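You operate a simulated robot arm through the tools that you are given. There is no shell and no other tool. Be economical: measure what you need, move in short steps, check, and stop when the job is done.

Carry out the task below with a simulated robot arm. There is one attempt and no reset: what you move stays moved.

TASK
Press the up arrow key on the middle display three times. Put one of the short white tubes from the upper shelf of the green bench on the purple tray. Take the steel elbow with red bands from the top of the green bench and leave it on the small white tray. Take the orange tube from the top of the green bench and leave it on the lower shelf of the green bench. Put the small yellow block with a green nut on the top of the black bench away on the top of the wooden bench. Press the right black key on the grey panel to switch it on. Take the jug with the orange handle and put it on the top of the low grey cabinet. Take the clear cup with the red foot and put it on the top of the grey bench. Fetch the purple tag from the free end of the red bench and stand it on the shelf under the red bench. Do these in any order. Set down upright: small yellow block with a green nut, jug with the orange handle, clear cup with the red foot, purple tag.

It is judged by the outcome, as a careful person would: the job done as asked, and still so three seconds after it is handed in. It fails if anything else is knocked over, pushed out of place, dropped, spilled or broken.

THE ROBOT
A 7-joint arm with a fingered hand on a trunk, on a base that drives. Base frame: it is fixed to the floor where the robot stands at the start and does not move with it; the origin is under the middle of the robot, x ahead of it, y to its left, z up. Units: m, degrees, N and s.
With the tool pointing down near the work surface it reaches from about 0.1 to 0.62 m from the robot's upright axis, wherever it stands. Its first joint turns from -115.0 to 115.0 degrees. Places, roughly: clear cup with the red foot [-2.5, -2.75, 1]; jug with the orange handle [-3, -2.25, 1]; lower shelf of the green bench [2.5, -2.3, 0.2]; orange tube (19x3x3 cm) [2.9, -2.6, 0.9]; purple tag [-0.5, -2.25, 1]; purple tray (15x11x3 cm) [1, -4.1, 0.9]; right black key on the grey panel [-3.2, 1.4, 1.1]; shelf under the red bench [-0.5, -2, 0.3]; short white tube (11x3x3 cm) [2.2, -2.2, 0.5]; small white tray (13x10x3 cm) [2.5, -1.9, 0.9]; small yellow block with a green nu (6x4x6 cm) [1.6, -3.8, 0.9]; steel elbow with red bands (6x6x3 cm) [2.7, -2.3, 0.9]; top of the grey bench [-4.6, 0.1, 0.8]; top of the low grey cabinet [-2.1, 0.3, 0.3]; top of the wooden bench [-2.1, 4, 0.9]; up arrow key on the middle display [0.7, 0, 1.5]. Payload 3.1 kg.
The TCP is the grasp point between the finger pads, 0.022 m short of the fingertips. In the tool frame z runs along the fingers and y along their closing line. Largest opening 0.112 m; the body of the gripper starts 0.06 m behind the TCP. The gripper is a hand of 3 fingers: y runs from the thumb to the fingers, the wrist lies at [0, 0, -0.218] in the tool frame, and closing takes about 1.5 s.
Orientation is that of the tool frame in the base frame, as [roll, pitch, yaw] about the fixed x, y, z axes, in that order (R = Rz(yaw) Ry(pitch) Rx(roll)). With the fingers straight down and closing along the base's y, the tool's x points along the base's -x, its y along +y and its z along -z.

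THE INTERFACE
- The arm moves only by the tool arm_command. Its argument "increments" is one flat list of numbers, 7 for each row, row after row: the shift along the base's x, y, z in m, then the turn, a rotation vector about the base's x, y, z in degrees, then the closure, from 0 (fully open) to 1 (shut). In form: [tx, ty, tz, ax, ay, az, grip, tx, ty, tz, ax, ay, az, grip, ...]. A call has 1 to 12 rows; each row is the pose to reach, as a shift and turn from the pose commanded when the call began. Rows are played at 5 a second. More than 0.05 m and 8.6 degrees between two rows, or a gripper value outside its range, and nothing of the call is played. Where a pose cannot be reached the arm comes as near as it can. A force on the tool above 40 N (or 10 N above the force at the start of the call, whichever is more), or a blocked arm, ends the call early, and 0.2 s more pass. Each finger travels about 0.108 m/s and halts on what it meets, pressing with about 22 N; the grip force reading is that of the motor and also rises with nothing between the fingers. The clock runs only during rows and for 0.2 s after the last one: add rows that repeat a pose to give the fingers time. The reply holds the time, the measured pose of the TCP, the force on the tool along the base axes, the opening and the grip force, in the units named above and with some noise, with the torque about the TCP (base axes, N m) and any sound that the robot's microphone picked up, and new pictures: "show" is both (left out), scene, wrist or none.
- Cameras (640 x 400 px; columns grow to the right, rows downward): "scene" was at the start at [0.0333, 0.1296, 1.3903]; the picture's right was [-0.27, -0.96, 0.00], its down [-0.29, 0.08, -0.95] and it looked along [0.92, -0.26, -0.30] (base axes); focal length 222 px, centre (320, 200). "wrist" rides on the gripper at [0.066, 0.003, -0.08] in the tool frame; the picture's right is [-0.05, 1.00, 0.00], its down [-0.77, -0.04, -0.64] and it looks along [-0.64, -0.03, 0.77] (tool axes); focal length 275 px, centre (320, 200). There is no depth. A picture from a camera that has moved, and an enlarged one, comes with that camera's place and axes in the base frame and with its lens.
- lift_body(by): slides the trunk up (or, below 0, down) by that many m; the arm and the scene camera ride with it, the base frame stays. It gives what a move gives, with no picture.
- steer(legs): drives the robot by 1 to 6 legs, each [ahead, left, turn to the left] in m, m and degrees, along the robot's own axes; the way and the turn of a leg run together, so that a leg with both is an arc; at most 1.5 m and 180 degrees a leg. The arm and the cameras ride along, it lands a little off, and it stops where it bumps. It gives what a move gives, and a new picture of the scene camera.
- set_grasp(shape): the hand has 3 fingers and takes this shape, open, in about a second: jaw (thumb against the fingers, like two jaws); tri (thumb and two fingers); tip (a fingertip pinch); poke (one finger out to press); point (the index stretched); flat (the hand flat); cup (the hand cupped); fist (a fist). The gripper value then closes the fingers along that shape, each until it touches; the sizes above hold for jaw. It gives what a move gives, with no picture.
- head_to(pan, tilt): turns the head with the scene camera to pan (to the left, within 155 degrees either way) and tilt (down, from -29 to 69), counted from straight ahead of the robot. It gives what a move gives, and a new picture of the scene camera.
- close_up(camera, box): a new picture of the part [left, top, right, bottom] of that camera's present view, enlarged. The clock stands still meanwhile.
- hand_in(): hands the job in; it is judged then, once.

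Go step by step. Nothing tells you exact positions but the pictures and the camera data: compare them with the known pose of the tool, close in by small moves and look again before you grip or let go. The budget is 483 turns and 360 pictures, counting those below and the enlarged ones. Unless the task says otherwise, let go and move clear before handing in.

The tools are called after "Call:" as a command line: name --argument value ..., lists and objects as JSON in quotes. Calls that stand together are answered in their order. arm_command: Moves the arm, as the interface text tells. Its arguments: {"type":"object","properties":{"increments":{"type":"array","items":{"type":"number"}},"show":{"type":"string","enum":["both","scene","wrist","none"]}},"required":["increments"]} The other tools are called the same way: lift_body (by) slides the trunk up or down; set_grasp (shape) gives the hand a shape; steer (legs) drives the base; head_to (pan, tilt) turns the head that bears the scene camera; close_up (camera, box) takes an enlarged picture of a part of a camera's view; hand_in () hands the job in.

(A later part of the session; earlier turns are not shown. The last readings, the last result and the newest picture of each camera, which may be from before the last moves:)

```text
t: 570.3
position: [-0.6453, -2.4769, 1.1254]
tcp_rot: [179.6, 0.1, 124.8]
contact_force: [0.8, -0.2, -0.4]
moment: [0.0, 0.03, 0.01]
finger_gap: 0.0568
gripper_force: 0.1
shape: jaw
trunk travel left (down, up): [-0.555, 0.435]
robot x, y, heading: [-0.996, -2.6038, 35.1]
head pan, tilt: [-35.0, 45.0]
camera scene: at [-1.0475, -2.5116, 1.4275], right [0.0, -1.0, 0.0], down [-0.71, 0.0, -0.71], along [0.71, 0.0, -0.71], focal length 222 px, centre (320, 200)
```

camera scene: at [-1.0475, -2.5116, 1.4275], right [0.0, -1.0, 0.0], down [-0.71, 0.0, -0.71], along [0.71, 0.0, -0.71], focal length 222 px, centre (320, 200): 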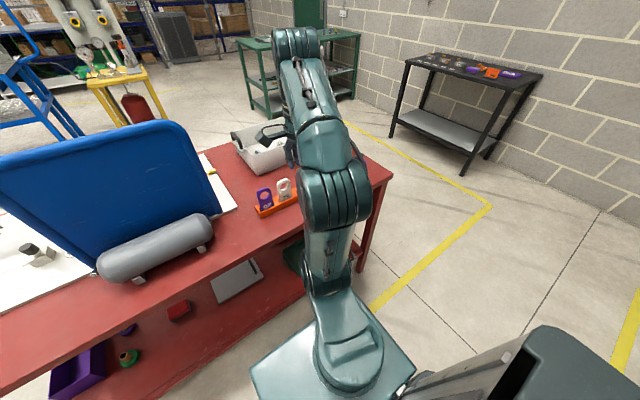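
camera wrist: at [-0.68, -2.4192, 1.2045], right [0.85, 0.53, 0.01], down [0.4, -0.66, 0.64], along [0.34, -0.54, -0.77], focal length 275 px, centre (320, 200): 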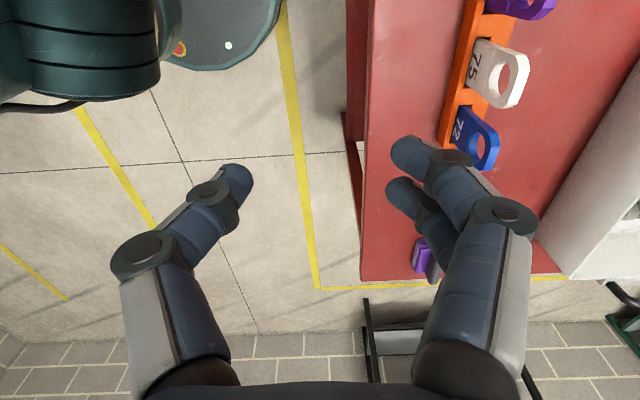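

I'll move the hand aside to view the free end with the wrist camera.

Call:
arm_command --increments '[0.02, -0.03, 0, 0, 0, 0, 0.5, 0.045, -0.065, 0.0, 0, 0, 0, 0.5, 0.07, -0.1, 0.0, 0, 0, 0, 0.5, 0.09, -0.13, 0.0, 0, 0, 0, 0.5]' --show "none"

Call:
close_up --camera "wrist" --box '[320, 60, 640, 260]'

```text
t: 571.3
position: [-0.5756, -2.6083, 1.1231]
tcp_rot: [179.5, 0.1, 124.9]
contact_force: [-0.2, -0.1, -0.2]
moment: [-0.02, -0.02, 0.02]
finger_gap: 0.0565
gripper_force: 0.0
shape: jaw
out of reach, approached as far as the arm can: row 4
trunk travel left (down, up): [-0.555, 0.435]
robot x, y, heading: [-0.9968, -2.6027, 34.9]
head pan, tilt: [-35.0, 45.0]
```

```text
2.00 times, centred on (480, 160) of wrist
camera zoom: at [-0.6103, -2.5511, 1.2023], right [0.85, 0.53, 0.01], down [0.4, -0.65, 0.64], along [0.35, -0.54, -0.77], focal length 551 px, centre (0, 280)
```

zoom: 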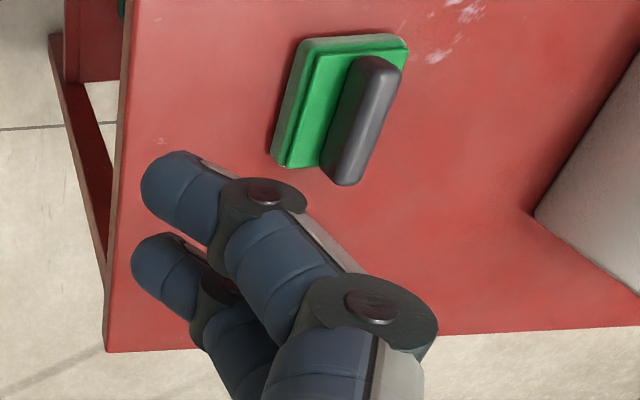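

Those are erasers; the tag to fetch is the purple "92" in the holder. Moving the hand above it.

Call:
arm_command --increments '[0.003, 0.04, 0, 0, 0, 0, 0.5, 0.006, 0.08, 0, 0, 0, 0, 0.5, 0.009, 0.12, 0, 0, 0, 0, 0.5, 0.012, 0.16, 0, 0, 0, 0, 0.5, 0.014, 0.2, 0, 0, 0, 0, 0.5, 0.016, 0.24, 0, 0, 0, 0, 0.5, 0.016, 0.258, 0, 0, 0, 0, 0.5]'

```text
t: 572.9
position: [-0.5892, -2.3714, 1.1127]
tcp_rot: [179.5, 0.2, 124.8]
contact_force: [0.7, -0.2, 1.0]
moment: [0.03, -0.02, -0.01]
finger_gap: 0.0565
gripper_force: 0.1
shape: jaw
out of reach, approached as far as the arm can: row 3, 4, 5, 6, 7
trunk travel left (down, up): [-0.555, 0.435]
robot x, y, heading: [-0.9936, -2.607, 35.0]
head pan, tilt: [-35.0, 45.0]
camera scene: at [-1.0484, -2.5125, 1.4275], right [0.0, -1.0, 0.0], down [-0.71, 0.0, -0.71], along [0.71, 0.0, -0.71], focal length 222 px, centre (320, 200)
camera wrist: at [-0.6221, -2.314, 1.1922], right [0.85, 0.53, 0.01], down [0.4, -0.66, 0.64], along [0.34, -0.54, -0.77], focal length 275 px, centre (320, 200)
```

scene: 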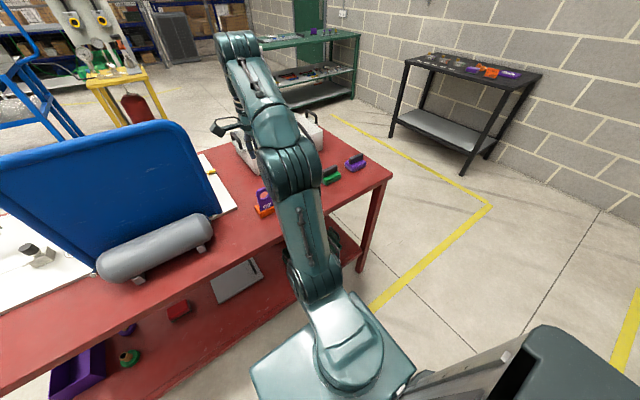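
wrist: 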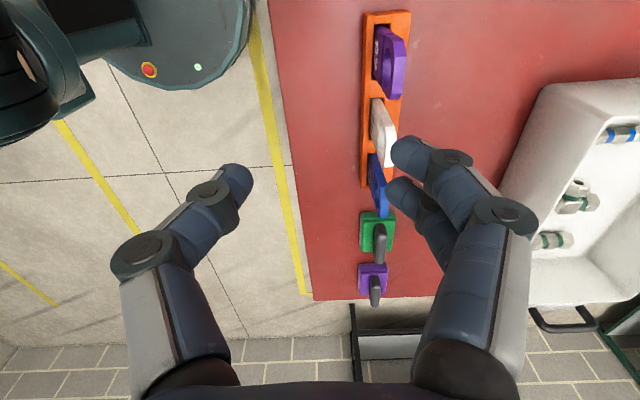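

Tag 92 is at about (-0.543,-2.334). Raise the trunk 0.1 for reach and move above it.

Call:
lift_body --by 0.1

Call:
arm_command --increments '[0.015, 0.012, -0.03, 0, 0, 0, 0.5, 0.03, 0.024, -0.07, 0, 0, 0, 0.5, 0.046, 0.037, -0.11, 0, 0, 0, 0.5, 0.046, 0.037, -0.15, 0, 0, 0, 0.5, 0.046, 0.037, -0.17, 0, 0, 0, 0.5]' --show "wrist"

```text
t: 574.3
position: [-0.5874, -2.3695, 1.2122]
tcp_rot: [179.6, 0.2, 124.7]
contact_force: [-0.2, -0.3, 0.0]
moment: [0.01, -0.02, -0.02]
finger_gap: 0.0565
gripper_force: 0.0
shape: jaw
trunk travel left (down, up): [-0.655, 0.335]
robot x, y, heading: [-0.9967, -2.6041, 34.7]
head pan, tilt: [-35.0, 45.0]
```

```text
t: 575.5
position: [-0.5419, -2.3333, 1.0441]
tcp_rot: [179.6, 0.2, 124.8]
contact_force: [-0.3, 0.7, -0.5]
moment: [-0.01, 0.01, -0.01]
finger_gap: 0.0564
gripper_force: 0.0
shape: jaw
trunk travel left (down, up): [-0.655, 0.335]
robot x, y, heading: [-0.9957, -2.6025, 35.2]
head pan, tilt: [-35.0, 45.0]
camera wrist: at [-0.5759, -2.2767, 1.1228], right [0.85, 0.53, 0.01], down [0.41, -0.65, 0.64], along [0.34, -0.54, -0.77], focal length 275 px, centre (320, 200)
```

wrist: 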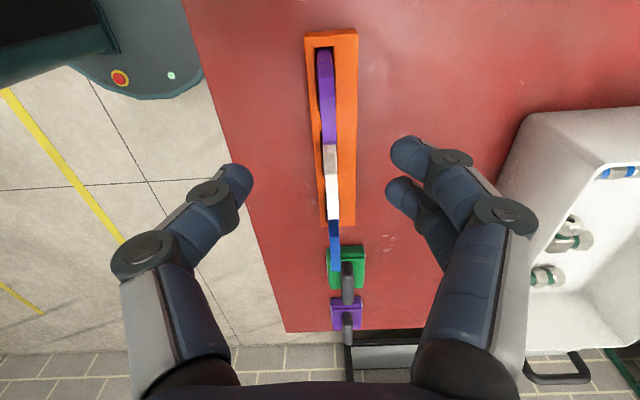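

The tag is ~1 cm toward the camera side. Adjust and descend.

Call:
arm_command --increments '[-0.0016, 0.0111, -0.02, 0, 0, 0, 0.5, -0.0016, 0.0111, -0.045, 0, 0, 0, 0.5, -0.0016, 0.0111, -0.06, 0, 0, 0, 0.5]' --show "wrist"

Call:
head_to --pan 0 --tilt 40

Call:
close_up --camera "scene" --box '[340, 160, 440, 222]'

```text
t: 576.3
position: [-0.5429, -2.3216, 0.9815]
tcp_rot: [179.6, 0.2, 124.8]
contact_force: [-0.3, -0.1, -0.1]
moment: [-0.03, 0.01, -0.01]
finger_gap: 0.0566
gripper_force: 0.2
shape: jaw
trunk travel left (down, up): [-0.655, 0.335]
robot x, y, heading: [-0.9947, -2.6051, 34.7]
head pan, tilt: [-35.0, 45.0]
camera wrist: at [-0.5776, -2.2648, 1.0615], right [0.85, 0.53, 0.01], down [0.41, -0.65, 0.64], along [0.34, -0.54, -0.77], focal length 275 px, centre (320, 200)
```

wrist: 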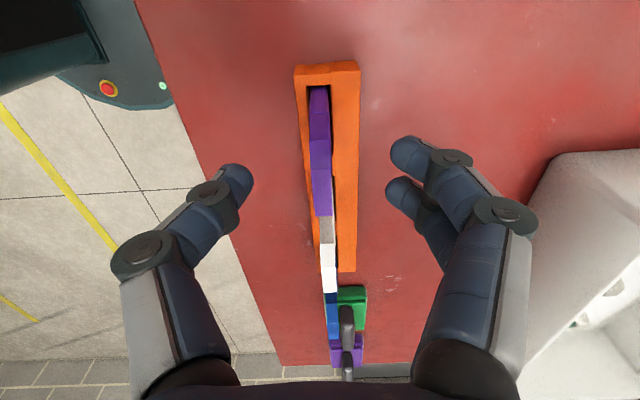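

```text
t: 577.3
position: [-0.5429, -2.3215, 0.9819]
tcp_rot: [179.6, 0.2, 124.8]
contact_force: [0.5, 0.6, -0.2]
moment: [0.03, -0.02, 0.03]
finger_gap: 0.0565
gripper_force: 0.1
shape: jaw
trunk travel left (down, up): [-0.655, 0.335]
robot x, y, heading: [-0.9946, -2.605, 35.1]
head pan, tilt: [0.0, 40.0]
camera scene: at [-1.059, -2.4629, 1.5347], right [0.57, -0.82, 0.0], down [-0.53, -0.37, -0.77], along [0.63, 0.44, -0.64], focal length 222 px, centre (320, 200)
```

scene: 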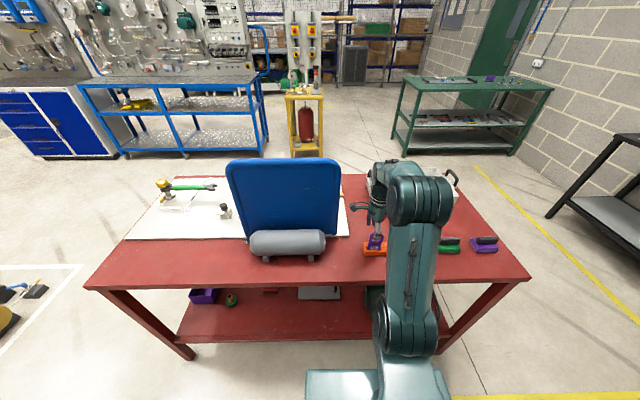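

```text
6.40 times, centred on (390, 191) of scene
camera zoom: at [-1.059, -2.4629, 1.5347], right [0.57, -0.82, 0.0], down [-0.53, -0.37, -0.77], along [0.63, 0.44, -0.64], focal length 1424 px, centre (-128, 258)
```

zoom: 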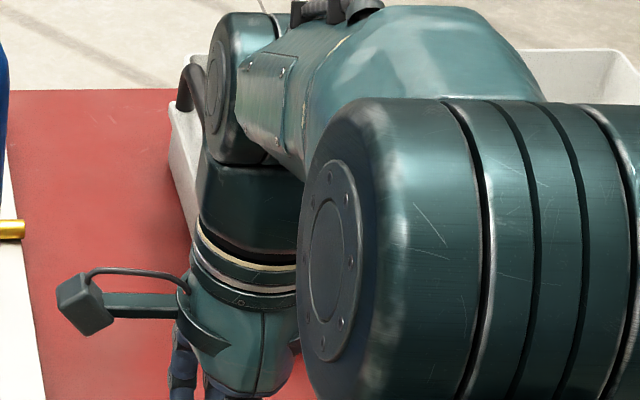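

Call:
close_up --camera "wrist" --box '[240, 60, 420, 300]'

```text
1.67 times, centred on (330, 180) of wrist
camera zoom: at [-0.5777, -2.2651, 1.0621], right [0.85, 0.53, 0.01], down [0.41, -0.65, 0.64], along [0.34, -0.54, -0.77], focal length 459 px, centre (303, 233)
```

zoom: 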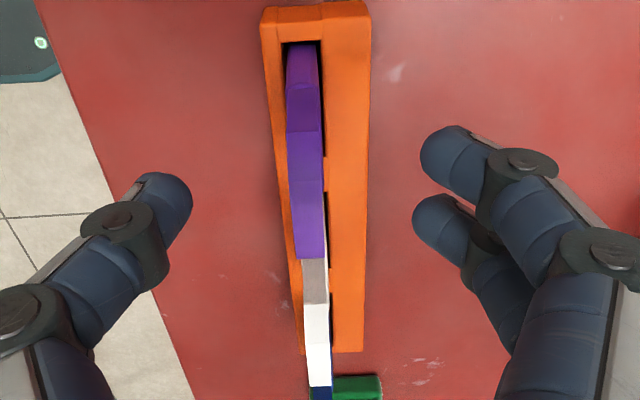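

The tag's centre is actually ~1 cm the other way; solid area is below the hole, so I'll grip low, just above the holder. Shift and descend.

Call:
arm_command --increments '[0.0057, -0.0082, -0.01, 0, 0, 0, 0.5, 0.0057, -0.0082, -0.03, 0, 0, 0, 0.5, 0.0057, -0.0082, -0.045, 0, 0, 0, 0.5, 0.0057, -0.0082, -0.045, 0, 0, 0, 0.5]' --show "wrist"

Call:
close_up --camera "wrist" --box '[240, 60, 420, 300]'

```text
t: 578.3
position: [-0.5376, -2.3305, 0.9366]
tcp_rot: [179.6, 0.1, 124.8]
contact_force: [-1.0, -0.1, 0.3]
moment: [0.0, 0.03, 0.01]
finger_gap: 0.0564
gripper_force: 0.0
shape: jaw
trunk travel left (down, up): [-0.655, 0.335]
robot x, y, heading: [-0.9974, -2.6067, 35.1]
head pan, tilt: [0.0, 40.0]
camera wrist: at [-0.5716, -2.2734, 1.0165], right [0.85, 0.53, 0.01], down [0.41, -0.65, 0.64], along [0.34, -0.54, -0.77], focal length 275 px, centre (320, 200)
```

wrist: 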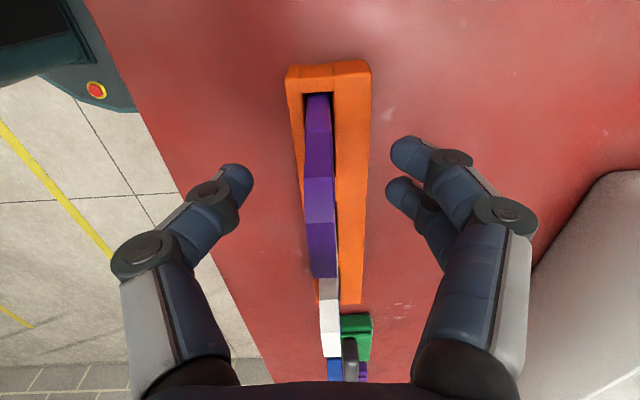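

```text
1.67 times, centred on (330, 180) of wrist
camera zoom: at [-0.5716, -2.2734, 1.0165], right [0.85, 0.53, 0.01], down [0.41, -0.65, 0.64], along [0.34, -0.54, -0.77], focal length 459 px, centre (303, 233)
```

zoom: 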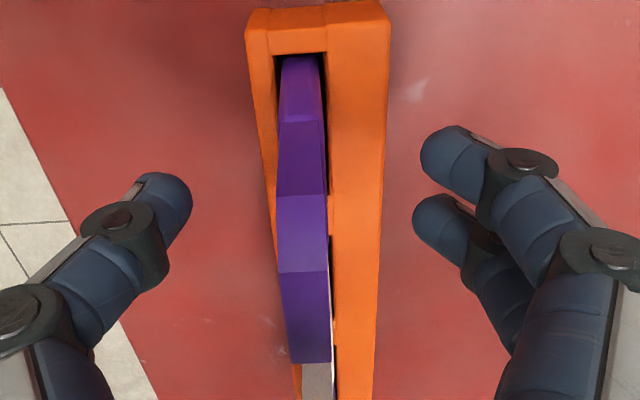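

Call:
arm_command --increments '[0, 0, -0.007, 0, 0, 0, 0.5, 0, 0, -0.007, 0, 0, 0, 0.7, 0, 0, -0.007, 0, 0, 0, 0.85, 0, 0, -0.007, 0, 0, 0, 1, 0, 0, -0.007, 0, 0, 0, 1, 0, 0, -0.007, 0, 0, 0, 1, 0, 0, -0.007, 0, 0, 0, 1]' --show "wrist"

Call:
close_up --camera "wrist" --box '[240, 60, 420, 300]'

```text
t: 579.9
position: [-0.5367, -2.3306, 0.9301]
tcp_rot: [179.5, 0.2, 124.8]
contact_force: [0.2, -0.2, 2.4]
moment: [0.03, 0.01, 0.01]
finger_gap: 0.0065
gripper_force: 21.8
shape: jaw
trunk travel left (down, up): [-0.655, 0.335]
robot x, y, heading: [-0.9957, -2.6033, 35.0]
head pan, tilt: [0.0, 40.0]
camera wrist: at [-0.571, -2.2735, 1.0102], right [0.85, 0.53, 0.01], down [0.41, -0.65, 0.64], along [0.34, -0.54, -0.77], focal length 275 px, centre (320, 200)
```

wrist: 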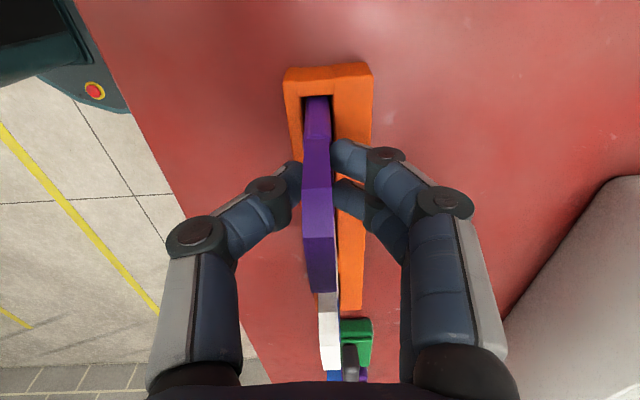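

```text
1.67 times, centred on (330, 180) of wrist
camera zoom: at [-0.571, -2.2735, 1.0102], right [0.85, 0.53, 0.01], down [0.41, -0.65, 0.64], along [0.34, -0.54, -0.77], focal length 459 px, centre (303, 233)
```

zoom: 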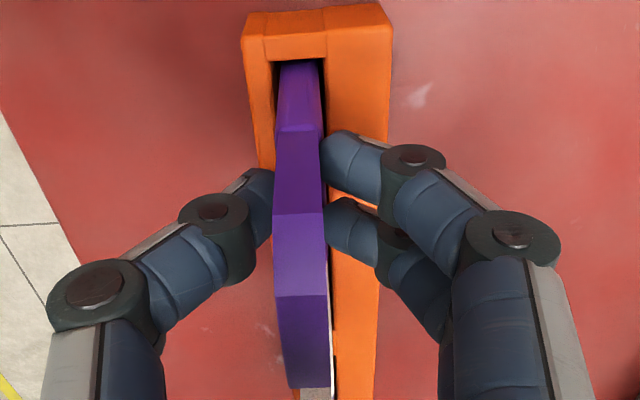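

Gripped below the hole. Lift straight up slowly.

Call:
arm_command --increments '[0, 0, 0.006, 0, 0, 0, 1, 0, 0, 0.014, 0, 0, 0, 1, 0, 0, 0.024, 0, 0, 0, 1, 0, 0, 0.036, 0, 0, 0, 1, 0, 0, 0.05, 0, 0, 0, 1, 0, 0, 0.07, 0, 0, 0, 1, 0, 0, 0.1, 0, 0, 0, 1]'

Call:
close_up --camera "scene" --box '[330, 190, 450, 265]'

```text
t: 581.5
position: [-0.5376, -2.3294, 1.0311]
tcp_rot: [179.7, 0.1, 124.9]
contact_force: [0.1, -0.1, -0.2]
moment: [0.01, 0.02, 0.0]
finger_gap: 0.0023
gripper_force: 21.9
shape: jaw
trunk travel left (down, up): [-0.655, 0.335]
robot x, y, heading: [-0.9962, -2.6052, 35.1]
head pan, tilt: [0.0, 40.0]
camera scene: at [-1.0595, -2.463, 1.5347], right [0.57, -0.82, 0.0], down [-0.53, -0.37, -0.77], along [0.63, 0.44, -0.64], focal length 222 px, centre (320, 200)
camera wrist: at [-0.5729, -2.2721, 1.1108], right [0.85, 0.53, 0.01], down [0.41, -0.65, 0.64], along [0.34, -0.54, -0.77], focal length 275 px, centre (320, 200)
```

scene: 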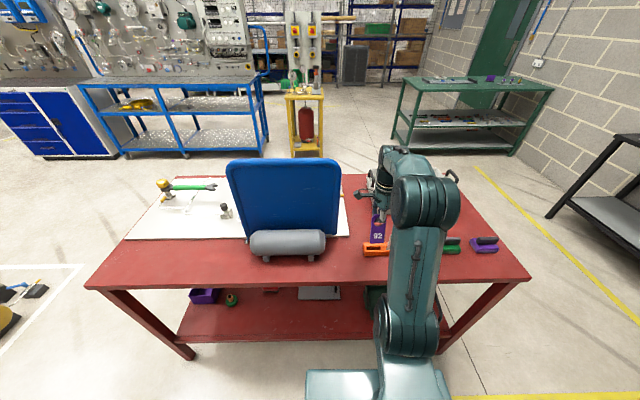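
wrist: 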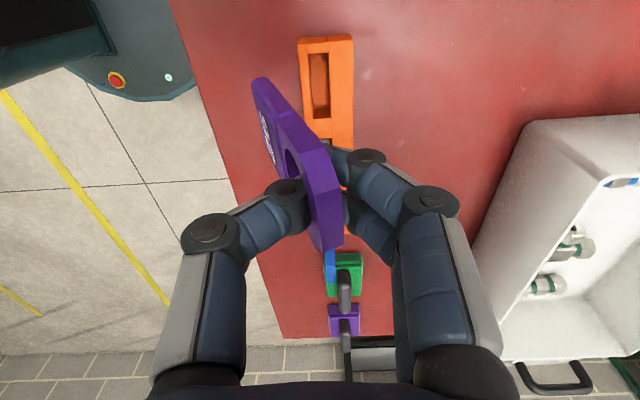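

```text
5.33 times, centred on (390, 228) of scene
camera zoom: at [-1.0595, -2.463, 1.5347], right [0.57, -0.82, 0.0], down [-0.53, -0.37, -0.77], along [0.63, 0.44, -0.64], focal length 1186 px, centre (-53, 53)
```

zoom: 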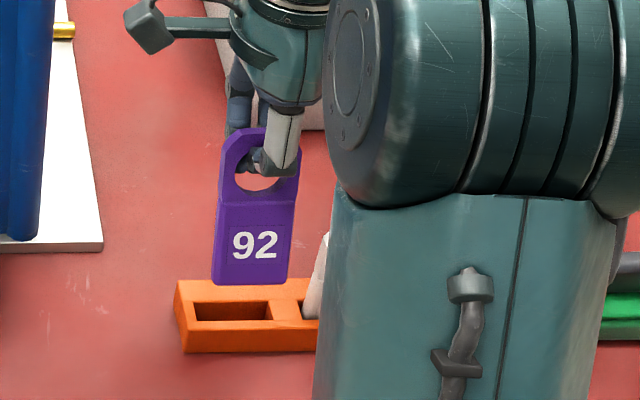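

The tag slipped so it now hangs from its hole, tilted. I'll raise a bit and move left to check it and the neighbouring tags.

Call:
arm_command --increments '[0, 0, 0.02, 0, 0, 0, 1, -0.012, 0.017, 0.03, 0, 0, 0, 1, -0.03, 0.04, 0.03, 0, 0, 0, 1, -0.05, 0.065, 0.03, 0, 0, 0, 1, -0.07, 0.09, 0.03, 0, 0, 0, 1]'

Call:
close_up --camera "scene" --box '[320, 160, 480, 260]'

```text
t: 582.7
position: [-0.6086, -2.2388, 1.0613]
tcp_rot: [179.6, 0.1, 124.8]
contact_force: [-0.8, 0.0, -0.1]
moment: [-0.02, -0.02, 0.02]
finger_gap: 0.0021
gripper_force: 22.0
shape: jaw
trunk travel left (down, up): [-0.655, 0.335]
robot x, y, heading: [-0.997, -2.6038, 34.8]
head pan, tilt: [0.0, 40.0]
camera scene: at [-1.0598, -2.4617, 1.5346], right [0.57, -0.82, 0.0], down [-0.53, -0.37, -0.77], along [0.63, 0.44, -0.64], focal length 222 px, centre (320, 200)
camera wrist: at [-0.6432, -2.1816, 1.14], right [0.85, 0.53, 0.01], down [0.41, -0.65, 0.64], along [0.34, -0.54, -0.77], focal length 275 px, centre (320, 200)
```

scene: 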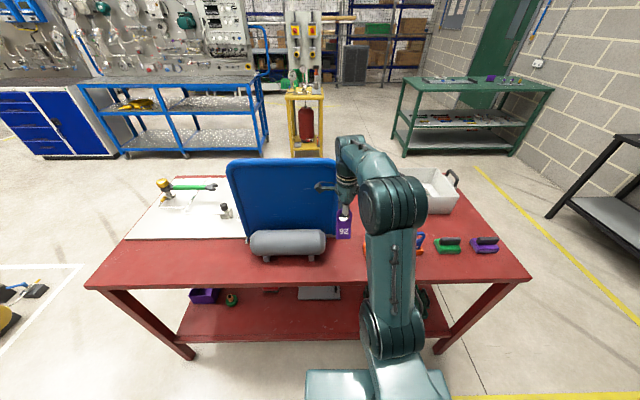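
wrist: 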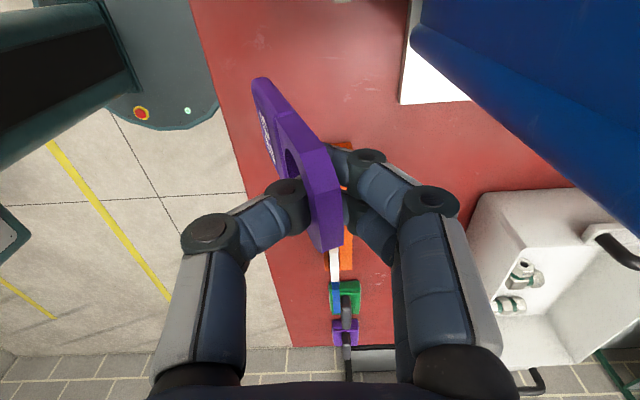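

```text
4.00 times, centred on (400, 210) of scene
camera zoom: at [-1.0598, -2.4617, 1.5346], right [0.57, -0.82, 0.0], down [-0.53, -0.37, -0.77], along [0.63, 0.44, -0.64], focal length 890 px, centre (0, 160)
```

zoom: 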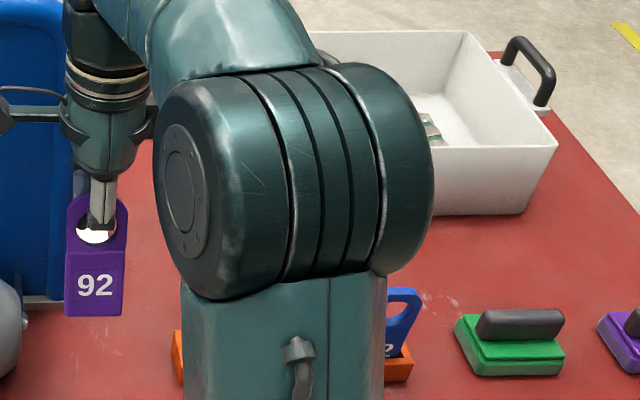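

The neighbours still look in place. The tag hangs from its hole with its bottom swung toward me; pitching the hand forward should bring it upright. I'll back away from the bench and lower.

Call:
steer --legs '[[-0.35, 0, 0]]'

Call:
close_up --camera "scene" --box '[320, 130, 480, 230]'

Call:
lift_body --by -0.2

```text
t: 584.9
position: [-0.896, -2.4381, 1.0622]
tcp_rot: [179.5, 0.2, 125.0]
contact_force: [-0.7, -0.5, -0.3]
moment: [0.02, -0.02, 0.02]
finger_gap: 0.0026
gripper_force: 22.0
shape: jaw
trunk travel left (down, up): [-0.655, 0.335]
robot x, y, heading: [-1.2786, -2.8043, 35.2]
head pan, tilt: [0.0, 40.0]
camera scene: at [-1.3459, -2.6632, 1.5348], right [0.57, -0.82, 0.0], down [-0.53, -0.37, -0.77], along [0.63, 0.44, -0.64], focal length 222 px, centre (320, 200)
```

scene: 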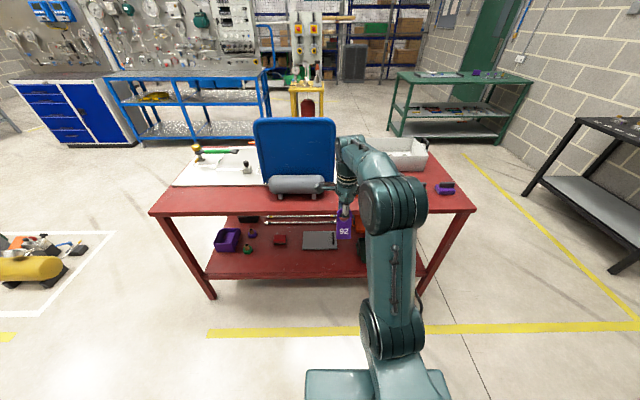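

```text
4.00 times, centred on (400, 180) of scene
camera zoom: at [-1.3459, -2.6632, 1.5348], right [0.57, -0.82, 0.0], down [-0.53, -0.37, -0.77], along [0.63, 0.44, -0.64], focal length 890 px, centre (0, 280)
```

zoom: 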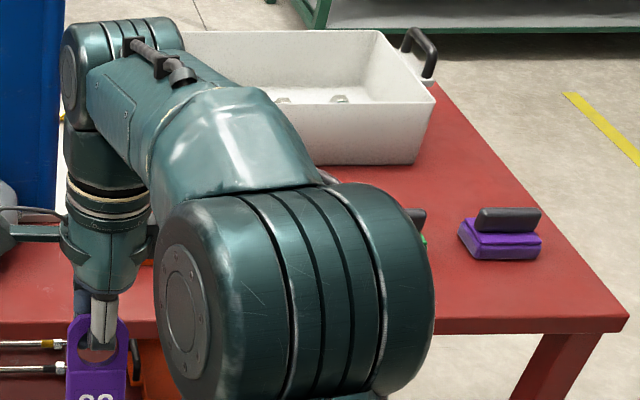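

```text
t: 587.1
position: [-0.8949, -2.4376, 0.8605]
tcp_rot: [179.6, 0.2, 125.0]
contact_force: [0.3, 0.1, -0.2]
moment: [0.0, 0.01, 0.01]
finger_gap: 0.0022
gripper_force: 22.0
shape: jaw
trunk travel left (down, up): [-0.455, 0.535]
robot x, y, heading: [-1.2796, -2.8024, 35.1]
head pan, tilt: [0.0, 40.0]
```

Call:
lift_body --by -0.2

Call:
arm_command --increments '[0, 0, -0.01, 3.9, -5.5, 0, 1, 0, 0, -0.02, 7.75, -11.05, 0, 1, 0, 0, -0.03, 11.6, -16.6, 0, 1, 0, 0, -0.04, 15.5, -22.1, 0, 1]'

Call:
close_up --camera "scene" --box '[280, 160, 440, 260]'

```text
t: 589.3
position: [-0.8954, -2.4384, 0.6613]
tcp_rot: [179.5, 0.2, 124.9]
contact_force: [-0.3, -0.2, 0.1]
moment: [-0.05, 0.01, 0.03]
finger_gap: 0.0023
gripper_force: 21.7
shape: jaw
trunk travel left (down, up): [-0.255, 0.735]
robot x, y, heading: [-1.2777, -2.8059, 35.2]
head pan, tilt: [0.0, 40.0]
```

```text
t: 590.3
position: [-0.8958, -2.4384, 0.6203]
tcp_rot: [152.6, 0.1, 124.8]
contact_force: [-0.3, -0.4, 0.3]
moment: [-0.01, 0.02, -0.02]
finger_gap: 0.0025
gripper_force: 22.2
shape: jaw
trunk travel left (down, up): [-0.255, 0.735]
robot x, y, heading: [-1.2811, -2.8052, 35.0]
head pan, tilt: [0.0, 40.0]
camera scene: at [-1.3452, -2.6627, 1.1347], right [0.57, -0.82, 0.0], down [-0.53, -0.37, -0.77], along [0.63, 0.44, -0.64], focal length 222 px, centre (320, 200)
camera wrist: at [-0.96, -2.4027, 0.6928], right [0.75, 0.47, 0.46], down [0.17, -0.82, 0.55], along [0.63, -0.33, -0.7], focal length 275 px, centre (320, 200)
```

scene: 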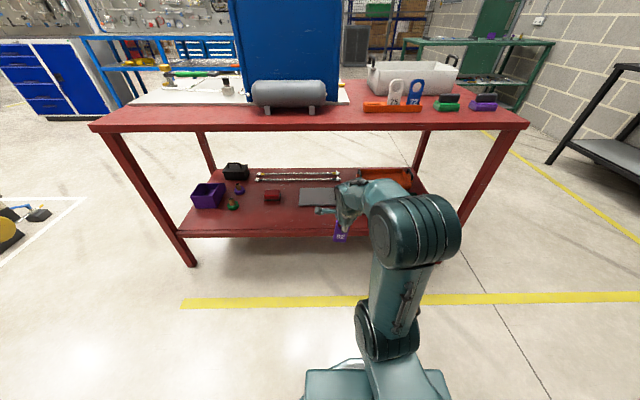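
wrist: 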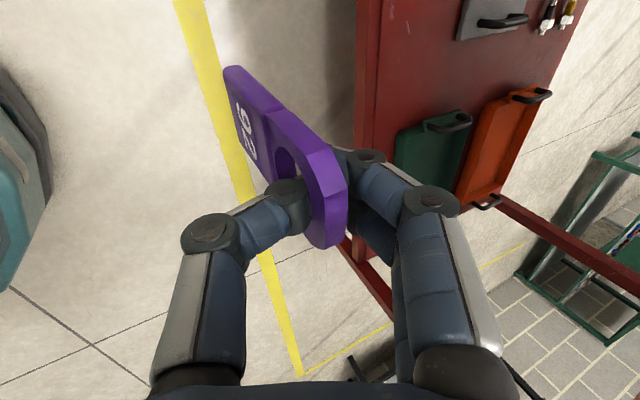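

```text
4.00 times, centred on (360, 210) of scene
camera zoom: at [-1.3452, -2.6627, 1.1347], right [0.57, -0.82, 0.0], down [-0.53, -0.37, -0.77], along [0.63, 0.44, -0.64], focal length 890 px, centre (160, 160)
```

zoom: 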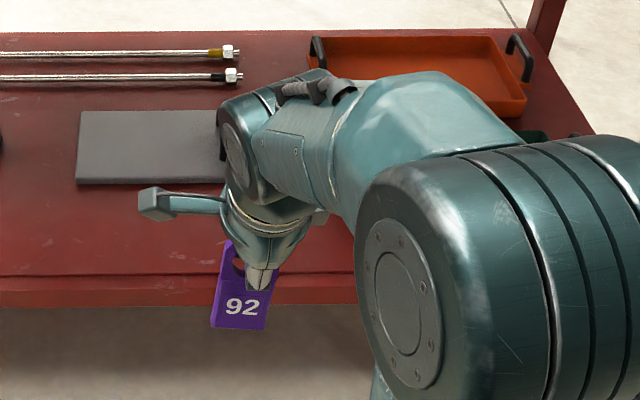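

White and blue tags are still upright in the holder. The purple tag hangs nearly vertical now; pitch another ~11°, lower, and then drive in so it's over the front of the shelf.

Call:
arm_command --increments '[0, 0, -0.03, 2.3, -3.3, 0, 1, 0, 0, -0.06, 4.6, -6.6, 0, 1, 0, 0, -0.09, 6.3, -9.0, 0, 1, 0, 0, -0.12, 6.3, -9.0, 0, 1, 0, 0, -0.15, 6.3, -9.0, 0, 1]' --show "none"

Call:
steer --legs '[[0.25, 0, 0]]'

Call:
close_up --camera "scene" --box '[280, 160, 440, 260]'

Call:
close_up --camera "wrist" --box '[160, 20, 480, 300]'

```text
t: 591.5
position: [-0.8936, -2.4373, 0.471]
tcp_rot: [141.6, 0.3, 124.9]
contact_force: [0.3, 1.0, 0.4]
moment: [-0.01, 0.02, -0.01]
finger_gap: 0.0023
gripper_force: 21.9
shape: jaw
trunk travel left (down, up): [-0.255, 0.735]
robot x, y, heading: [-1.2811, -2.8068, 35.3]
head pan, tilt: [0.0, 40.0]
```

```text
t: 593.3
position: [-0.6923, -2.2961, 0.4714]
tcp_rot: [141.6, 0.0, 124.9]
contact_force: [-0.2, -0.6, -0.3]
moment: [-0.02, 0.02, 0.02]
finger_gap: 0.0022
gripper_force: 22.4
shape: jaw
trunk travel left (down, up): [-0.255, 0.735]
robot x, y, heading: [-1.0776, -2.6603, 35.1]
head pan, tilt: [0.0, 40.0]
camera scene: at [-1.1437, -2.5212, 1.1347], right [0.57, -0.82, 0.0], down [-0.53, -0.37, -0.77], along [0.63, 0.44, -0.64], focal length 222 px, centre (320, 200)
```

scene: 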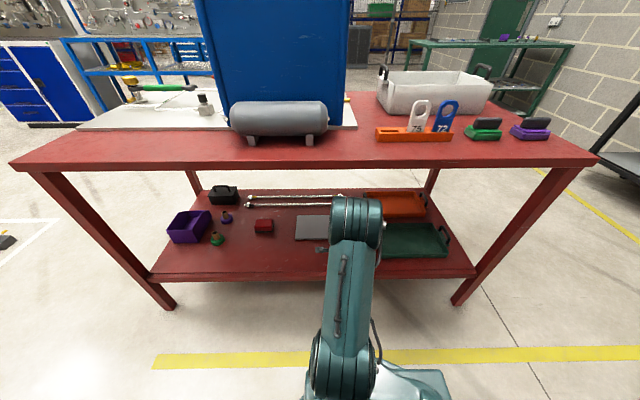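

```text
4.00 times, centred on (360, 210) of scene
camera zoom: at [-1.1437, -2.5212, 1.1347], right [0.57, -0.82, 0.0], down [-0.53, -0.37, -0.77], along [0.63, 0.44, -0.64], focal length 890 px, centre (160, 160)
```

zoom: 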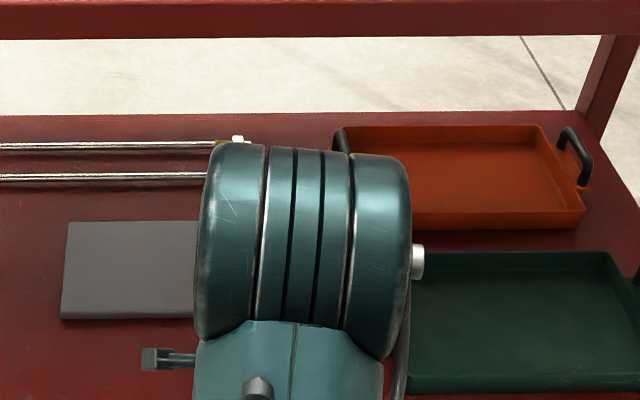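

```text
1.43 times, centred on (320, 160) of wrist
camera zoom: at [-0.768, -2.268, 0.5355], right [0.67, 0.41, 0.62], down [0.09, -0.87, 0.48], along [0.74, -0.26, -0.62], focal length 393 px, centre (320, 257)
```

zoom: 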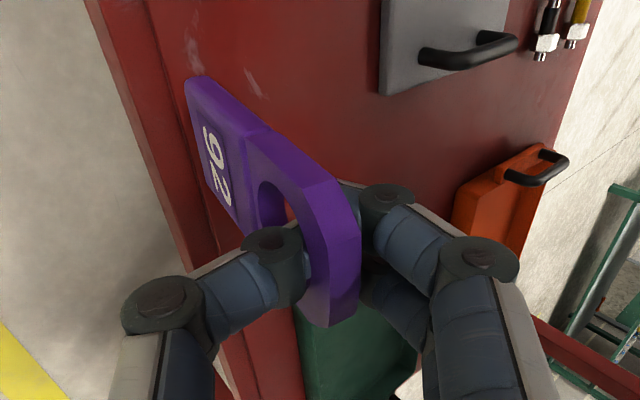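

The tag is about vertical. Move 7 cm farther over the shelf and lower gradually.

Call:
arm_command --increments '[0.02, 0.014, 0, 0, 0, 0, 1, 0.04, 0.028, 0, 0, 0, 0, 1, 0.0556, 0.039, 0, 0, 0, 0, 1, 0.0556, 0.039, -0.02, 0, 0, 0, 1, 0.0556, 0.039, -0.04, 0, 0, 0, 1, 0.0556, 0.039, -0.06, 0, 0, 0, 1]' --show "wrist"

```text
t: 594.7
position: [-0.6365, -2.2549, 0.4109]
tcp_rot: [141.6, 0.1, 124.8]
contact_force: [-0.1, 0.0, -0.1]
moment: [-0.01, 0.04, -0.03]
finger_gap: 0.0024
gripper_force: 22.0
shape: jaw
trunk travel left (down, up): [-0.255, 0.735]
robot x, y, heading: [-1.0796, -2.664, 34.9]
head pan, tilt: [0.0, 40.0]
camera wrist: at [-0.7117, -2.2282, 0.4752], right [0.67, 0.41, 0.62], down [0.09, -0.87, 0.48], along [0.74, -0.26, -0.62], focal length 275 px, centre (320, 200)
```

wrist: 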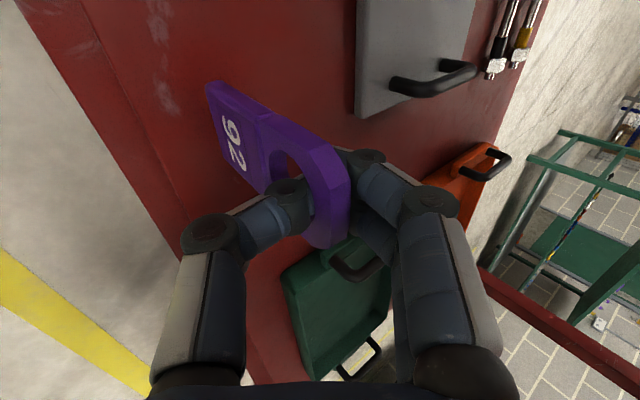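

Call:
arm_command --increments '[0, 0, -0.008, 0, 0, 0, 1, 0, 0, -0.016, 0, 0, 0, 1, 0, 0, -0.024, 0, 0, 0, 1, 0, 0, -0.03, 0, 0, 0, 1]' --show "wrist"

Call:
close_up --camera "scene" --box '[280, 200, 400, 275]'

```text
t: 595.7
position: [-0.6361, -2.2573, 0.3814]
tcp_rot: [141.5, 0.2, 124.9]
contact_force: [0.4, 0.6, 0.2]
moment: [-0.02, 0.0, -0.03]
finger_gap: 0.0021
gripper_force: 22.0
shape: jaw
trunk travel left (down, up): [-0.255, 0.735]
robot x, y, heading: [-1.0779, -2.6631, 35.2]
head pan, tilt: [0.0, 40.0]
camera wrist: at [-0.7122, -2.2289, 0.446], right [0.67, 0.41, 0.62], down [0.09, -0.87, 0.48], along [0.74, -0.26, -0.62], focal length 275 px, centre (320, 200)
```

wrist: 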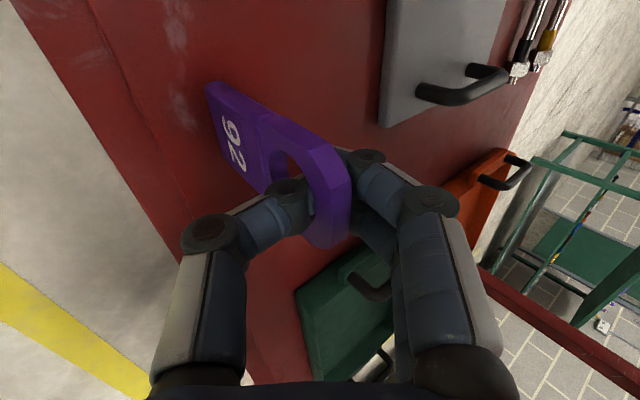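

```text
5.33 times, centred on (340, 238) of scene
camera zoom: at [-1.1437, -2.5212, 1.1348], right [0.57, -0.82, 0.0], down [-0.53, -0.37, -0.77], along [0.63, 0.44, -0.64], focal length 1186 px, centre (213, 0)
```

zoom: 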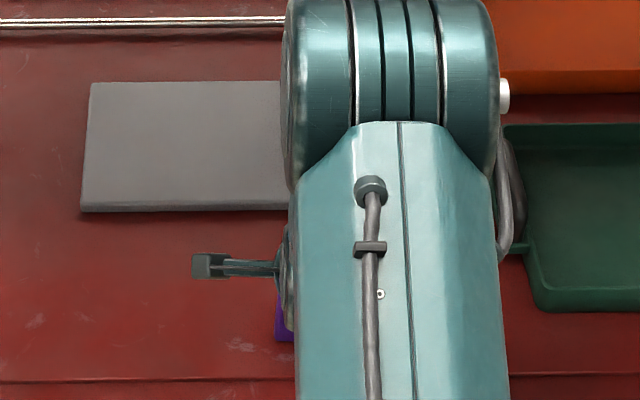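

Call:
arm_command --increments '[0, 0, -0.005, 0, 0, 0, 1, 0, 0, -0.01, 0, 0, 0, 1, 0, 0, -0.015, 0, 0, 0, 1]' --show "wrist"

```text
t: 596.5
position: [-0.6364, -2.2566, 0.3669]
tcp_rot: [141.7, 0.1, 124.8]
contact_force: [1.0, -0.9, 0.7]
moment: [0.05, -0.01, -0.01]
finger_gap: 0.0024
gripper_force: 22.0
shape: jaw
trunk travel left (down, up): [-0.255, 0.735]
robot x, y, heading: [-1.081, -2.6637, 35.2]
head pan, tilt: [0.0, 40.0]
camera wrist: at [-0.7123, -2.2289, 0.4302], right [0.67, 0.41, 0.62], down [0.09, -0.87, 0.48], along [0.74, -0.26, -0.62], focal length 275 px, centre (320, 200)
```

wrist: 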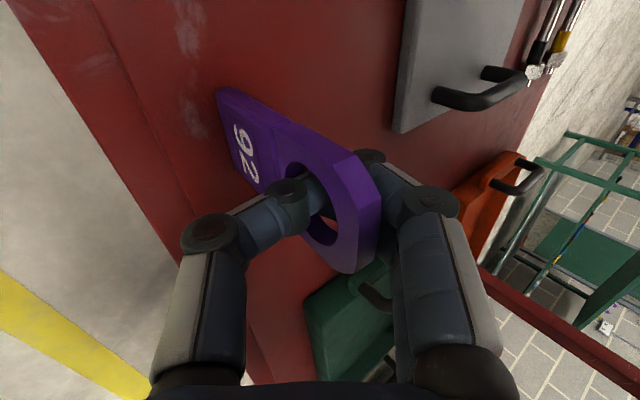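

Call:
close_up --camera "wrist" --box '[180, 50, 420, 300]'

Call:
head_to --pan 25 --tilt 45

```text
1.60 times, centred on (300, 175) of wrist
camera zoom: at [-0.7123, -2.2289, 0.4302], right [0.67, 0.41, 0.62], down [0.09, -0.87, 0.48], along [0.74, -0.26, -0.62], focal length 440 px, centre (352, 240)
```

zoom: 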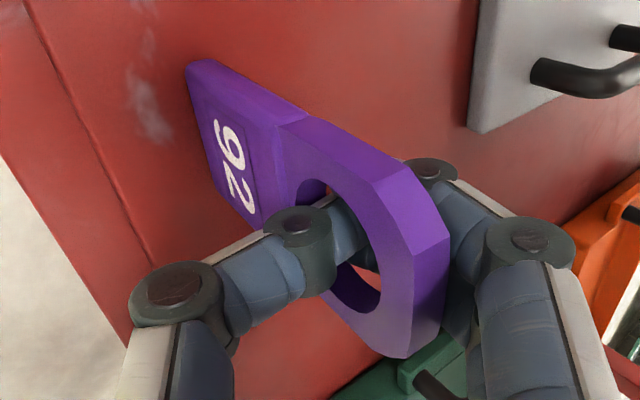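

```text
t: 597.4
position: [-0.636, -2.2576, 0.3667]
tcp_rot: [141.6, 0.1, 124.9]
contact_force: [-0.5, 0.1, 0.8]
moment: [0.01, -0.01, 0.03]
finger_gap: 0.0023
gripper_force: 21.8
shape: jaw
trunk travel left (down, up): [-0.255, 0.735]
robot x, y, heading: [-1.0789, -2.6621, 35.0]
head pan, tilt: [25.0, 45.0]
camera scene: at [-1.1726, -2.4996, 1.1275], right [0.87, -0.5, 0.0], down [-0.35, -0.61, -0.71], along [0.35, 0.61, -0.71], focal length 222 px, centre (320, 200)
```

scene: 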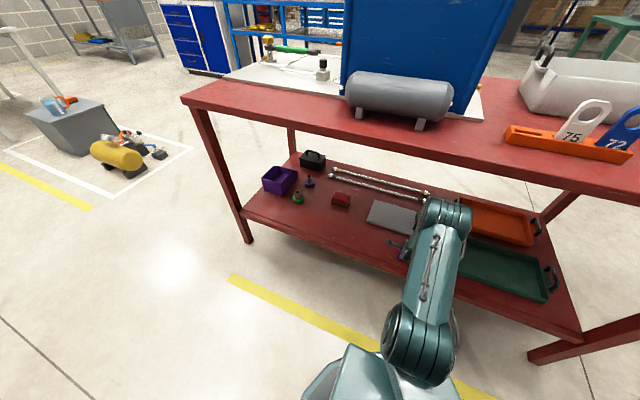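

Call:
close_up --camera "scene" --box '[370, 220, 440, 275]'

```text
7.27 times, centred on (405, 248) of scene
camera zoom: at [-1.1726, -2.4996, 1.1275], right [0.87, -0.5, 0.0], down [-0.35, -0.61, -0.71], along [0.35, 0.61, -0.71], focal length 1618 px, centre (-298, -146)
```

zoom: 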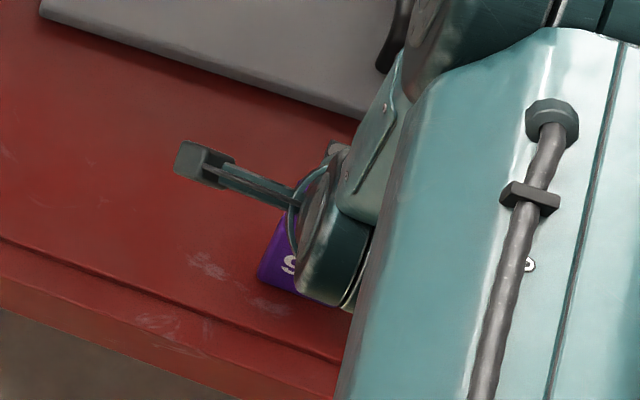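

The tag rests on the shelf with the thumb inside its hole. I'll open just slightly and see how it stands.

Call:
arm_command --increments '[0, 0, 0, 0, 0, 0, 0.95, 0, 0, 0, 0, 0, 0, 0.9, 0, 0, 0, 0, 0, 0, 0.86, 0, 0, 0, 0, 0, 0, 0.83, 0, 0, 0, 0, 0, 0, 0.83]' --show "none"

Call:
close_up --camera "wrist" --box '[180, 50, 420, 300]'

```text
t: 598.6
position: [-0.6357, -2.2568, 0.3676]
tcp_rot: [141.5, 0.1, 124.9]
contact_force: [1.1, 0.0, 11.0]
moment: [0.04, -0.02, -0.01]
finger_gap: 0.0154
gripper_force: 0.1
shape: jaw
trunk travel left (down, up): [-0.255, 0.735]
robot x, y, heading: [-1.078, -2.6647, 35.0]
head pan, tilt: [25.0, 45.0]
```

```text
1.60 times, centred on (300, 175) of wrist
camera zoom: at [-0.7126, -2.229, 0.4313], right [0.67, 0.41, 0.62], down [0.09, -0.87, 0.48], along [0.74, -0.26, -0.62], focal length 440 px, centre (352, 240)
```

zoom: 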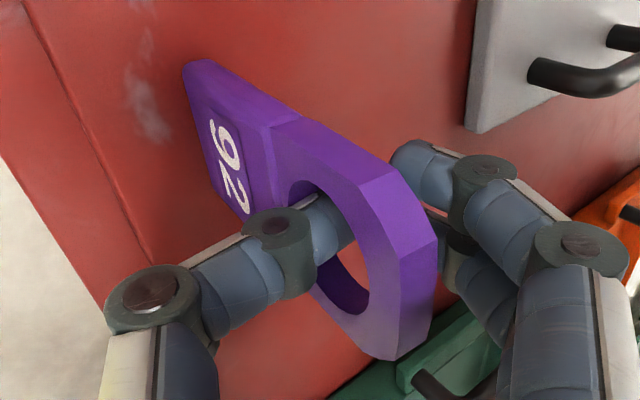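

Call:
arm_command --increments '[0, 0, 0.004, 0, 0, 0, 0.83, 0, 0, 0.008, 0, 0, 0, 0.83, 0, 0, 0.008, 0, 0, 0, 0.83]' --show "none"

Call:
close_up --camera "wrist" --box '[180, 50, 420, 300]'

```text
t: 599.4
position: [-0.6373, -2.2576, 0.3751]
tcp_rot: [141.6, 0.2, 124.8]
contact_force: [0.1, 0.8, 4.3]
moment: [0.01, 0.02, -0.03]
finger_gap: 0.0175
gripper_force: 0.0
shape: jaw
trunk travel left (down, up): [-0.255, 0.735]
robot x, y, heading: [-1.0756, -2.6629, 35.1]
head pan, tilt: [25.0, 45.0]
```

```text
1.60 times, centred on (300, 175) of wrist
camera zoom: at [-0.713, -2.2292, 0.4385], right [0.67, 0.41, 0.62], down [0.09, -0.87, 0.48], along [0.74, -0.26, -0.62], focal length 440 px, centre (352, 240)
```

zoom: 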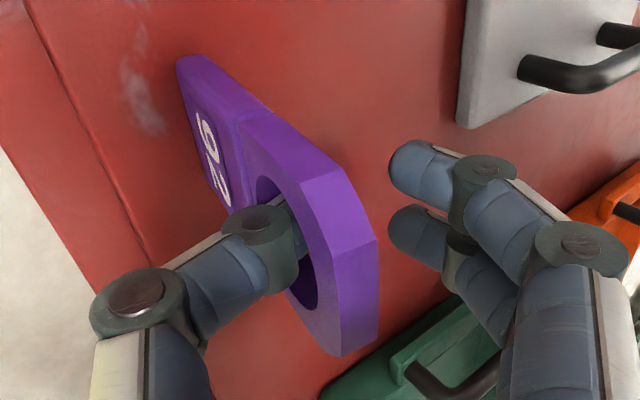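

The tag now leans toward me on the thumb. Push forward ~1 cm with the thumb to bring it upright, raising slightly.

Call:
arm_command --increments '[0.0, 0.0, 0.003, 0, 0, 0, 0.83, 0.0041, 0.0029, 0.004, 0, 0, 0, 0.83, 0.0082, 0.0057, 0.004, 0, 0, 0, 0.83, 0.0082, 0.0057, 0.004, 0, 0, 0, 0.83]' --show "none"

Call:
close_up --camera "wrist" --box '[180, 50, 420, 300]'

```text
t: 600.4
position: [-0.6292, -2.2522, 0.3788]
tcp_rot: [141.6, 0.1, 124.9]
contact_force: [0.3, 0.1, 1.0]
moment: [-0.01, -0.02, 0.02]
finger_gap: 0.0188
gripper_force: 0.1
shape: jaw
trunk travel left (down, up): [-0.255, 0.735]
robot x, y, heading: [-1.0798, -2.6623, 35.3]
head pan, tilt: [25.0, 45.0]
```

```text
1.60 times, centred on (300, 175) of wrist
camera zoom: at [-0.7044, -2.2236, 0.4425], right [0.67, 0.41, 0.62], down [0.09, -0.87, 0.48], along [0.74, -0.26, -0.62], focal length 440 px, centre (352, 240)
```

zoom: 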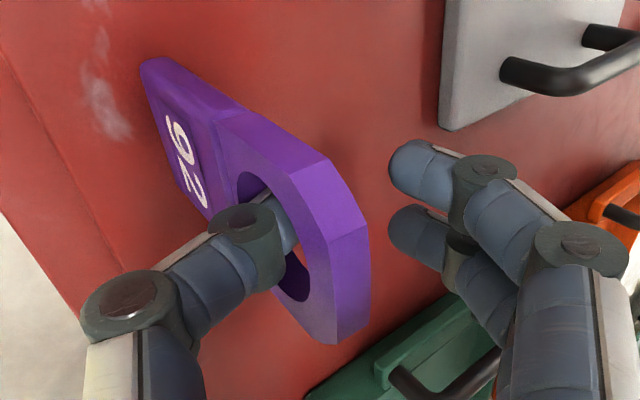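

By the vertical vanishing point the tag now stands upright within a degree or two. Open in small steps while rising so the thumb backs out of the hole level.

Call:
arm_command --increments '[0, 0, 0.001, 0, 0, 0, 0.8, 0, 0, 0.003, 0, 0, 0, 0.77, 0, 0, 0.005, 0, 0, 0, 0.74, 0, 0, 0.006, 0, 0, 0, 0.72, 0, 0, 0.006, 0, 0, 0, 0.72]' --show "none"

Call:
close_up --camera "wrist" --box '[160, 50, 400, 300]'

```text
t: 601.6
position: [-0.6289, -2.2515, 0.3836]
tcp_rot: [141.6, 0.1, 124.8]
contact_force: [-0.2, -0.6, -0.2]
moment: [-0.03, -0.02, -0.01]
finger_gap: 0.0311
gripper_force: 0.0
shape: jaw
trunk travel left (down, up): [-0.255, 0.735]
robot x, y, heading: [-1.0788, -2.6634, 35.2]
head pan, tilt: [25.0, 45.0]
```

```text
1.60 times, centred on (280, 175) of wrist
camera zoom: at [-0.7047, -2.2236, 0.4488], right [0.67, 0.41, 0.62], down [0.09, -0.87, 0.48], along [0.74, -0.26, -0.62], focal length 440 px, centre (384, 240)
```

zoom: 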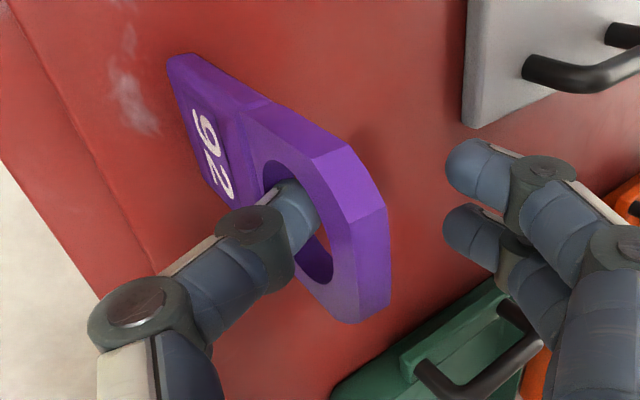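

Call:
arm_command --increments '[0, 0, 0.002, 0, 0, 0, 0.69, 0, 0, 0.004, 0, 0, 0, 0.66, 0, 0, 0.006, 0, 0, 0, 0.63, 0, 0, 0.008, 0, 0, 0, 0.6, 0, 0, 0.008, 0, 0, 0, 0.6]' --show "none"

Call:
close_up --camera "wrist" --box '[160, 50, 400, 300]'

```text
t: 602.8
position: [-0.6291, -2.2529, 0.3924]
tcp_rot: [141.7, 0.2, 124.9]
contact_force: [-0.4, 0.0, -0.4]
moment: [0.0, -0.01, 0.03]
finger_gap: 0.0443
gripper_force: 0.1
shape: jaw
trunk travel left (down, up): [-0.255, 0.735]
robot x, y, heading: [-1.0764, -2.6626, 35.4]
head pan, tilt: [25.0, 45.0]
```

```text
1.60 times, centred on (280, 175) of wrist
camera zoom: at [-0.705, -2.2236, 0.4567], right [0.67, 0.41, 0.62], down [0.09, -0.87, 0.48], along [0.74, -0.26, -0.62], focal length 440 px, centre (384, 240)
```

zoom: 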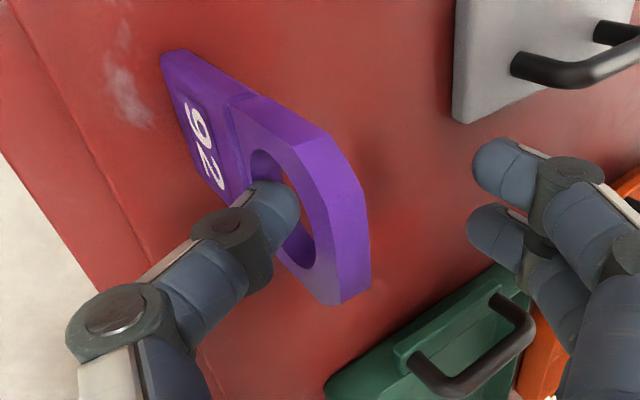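

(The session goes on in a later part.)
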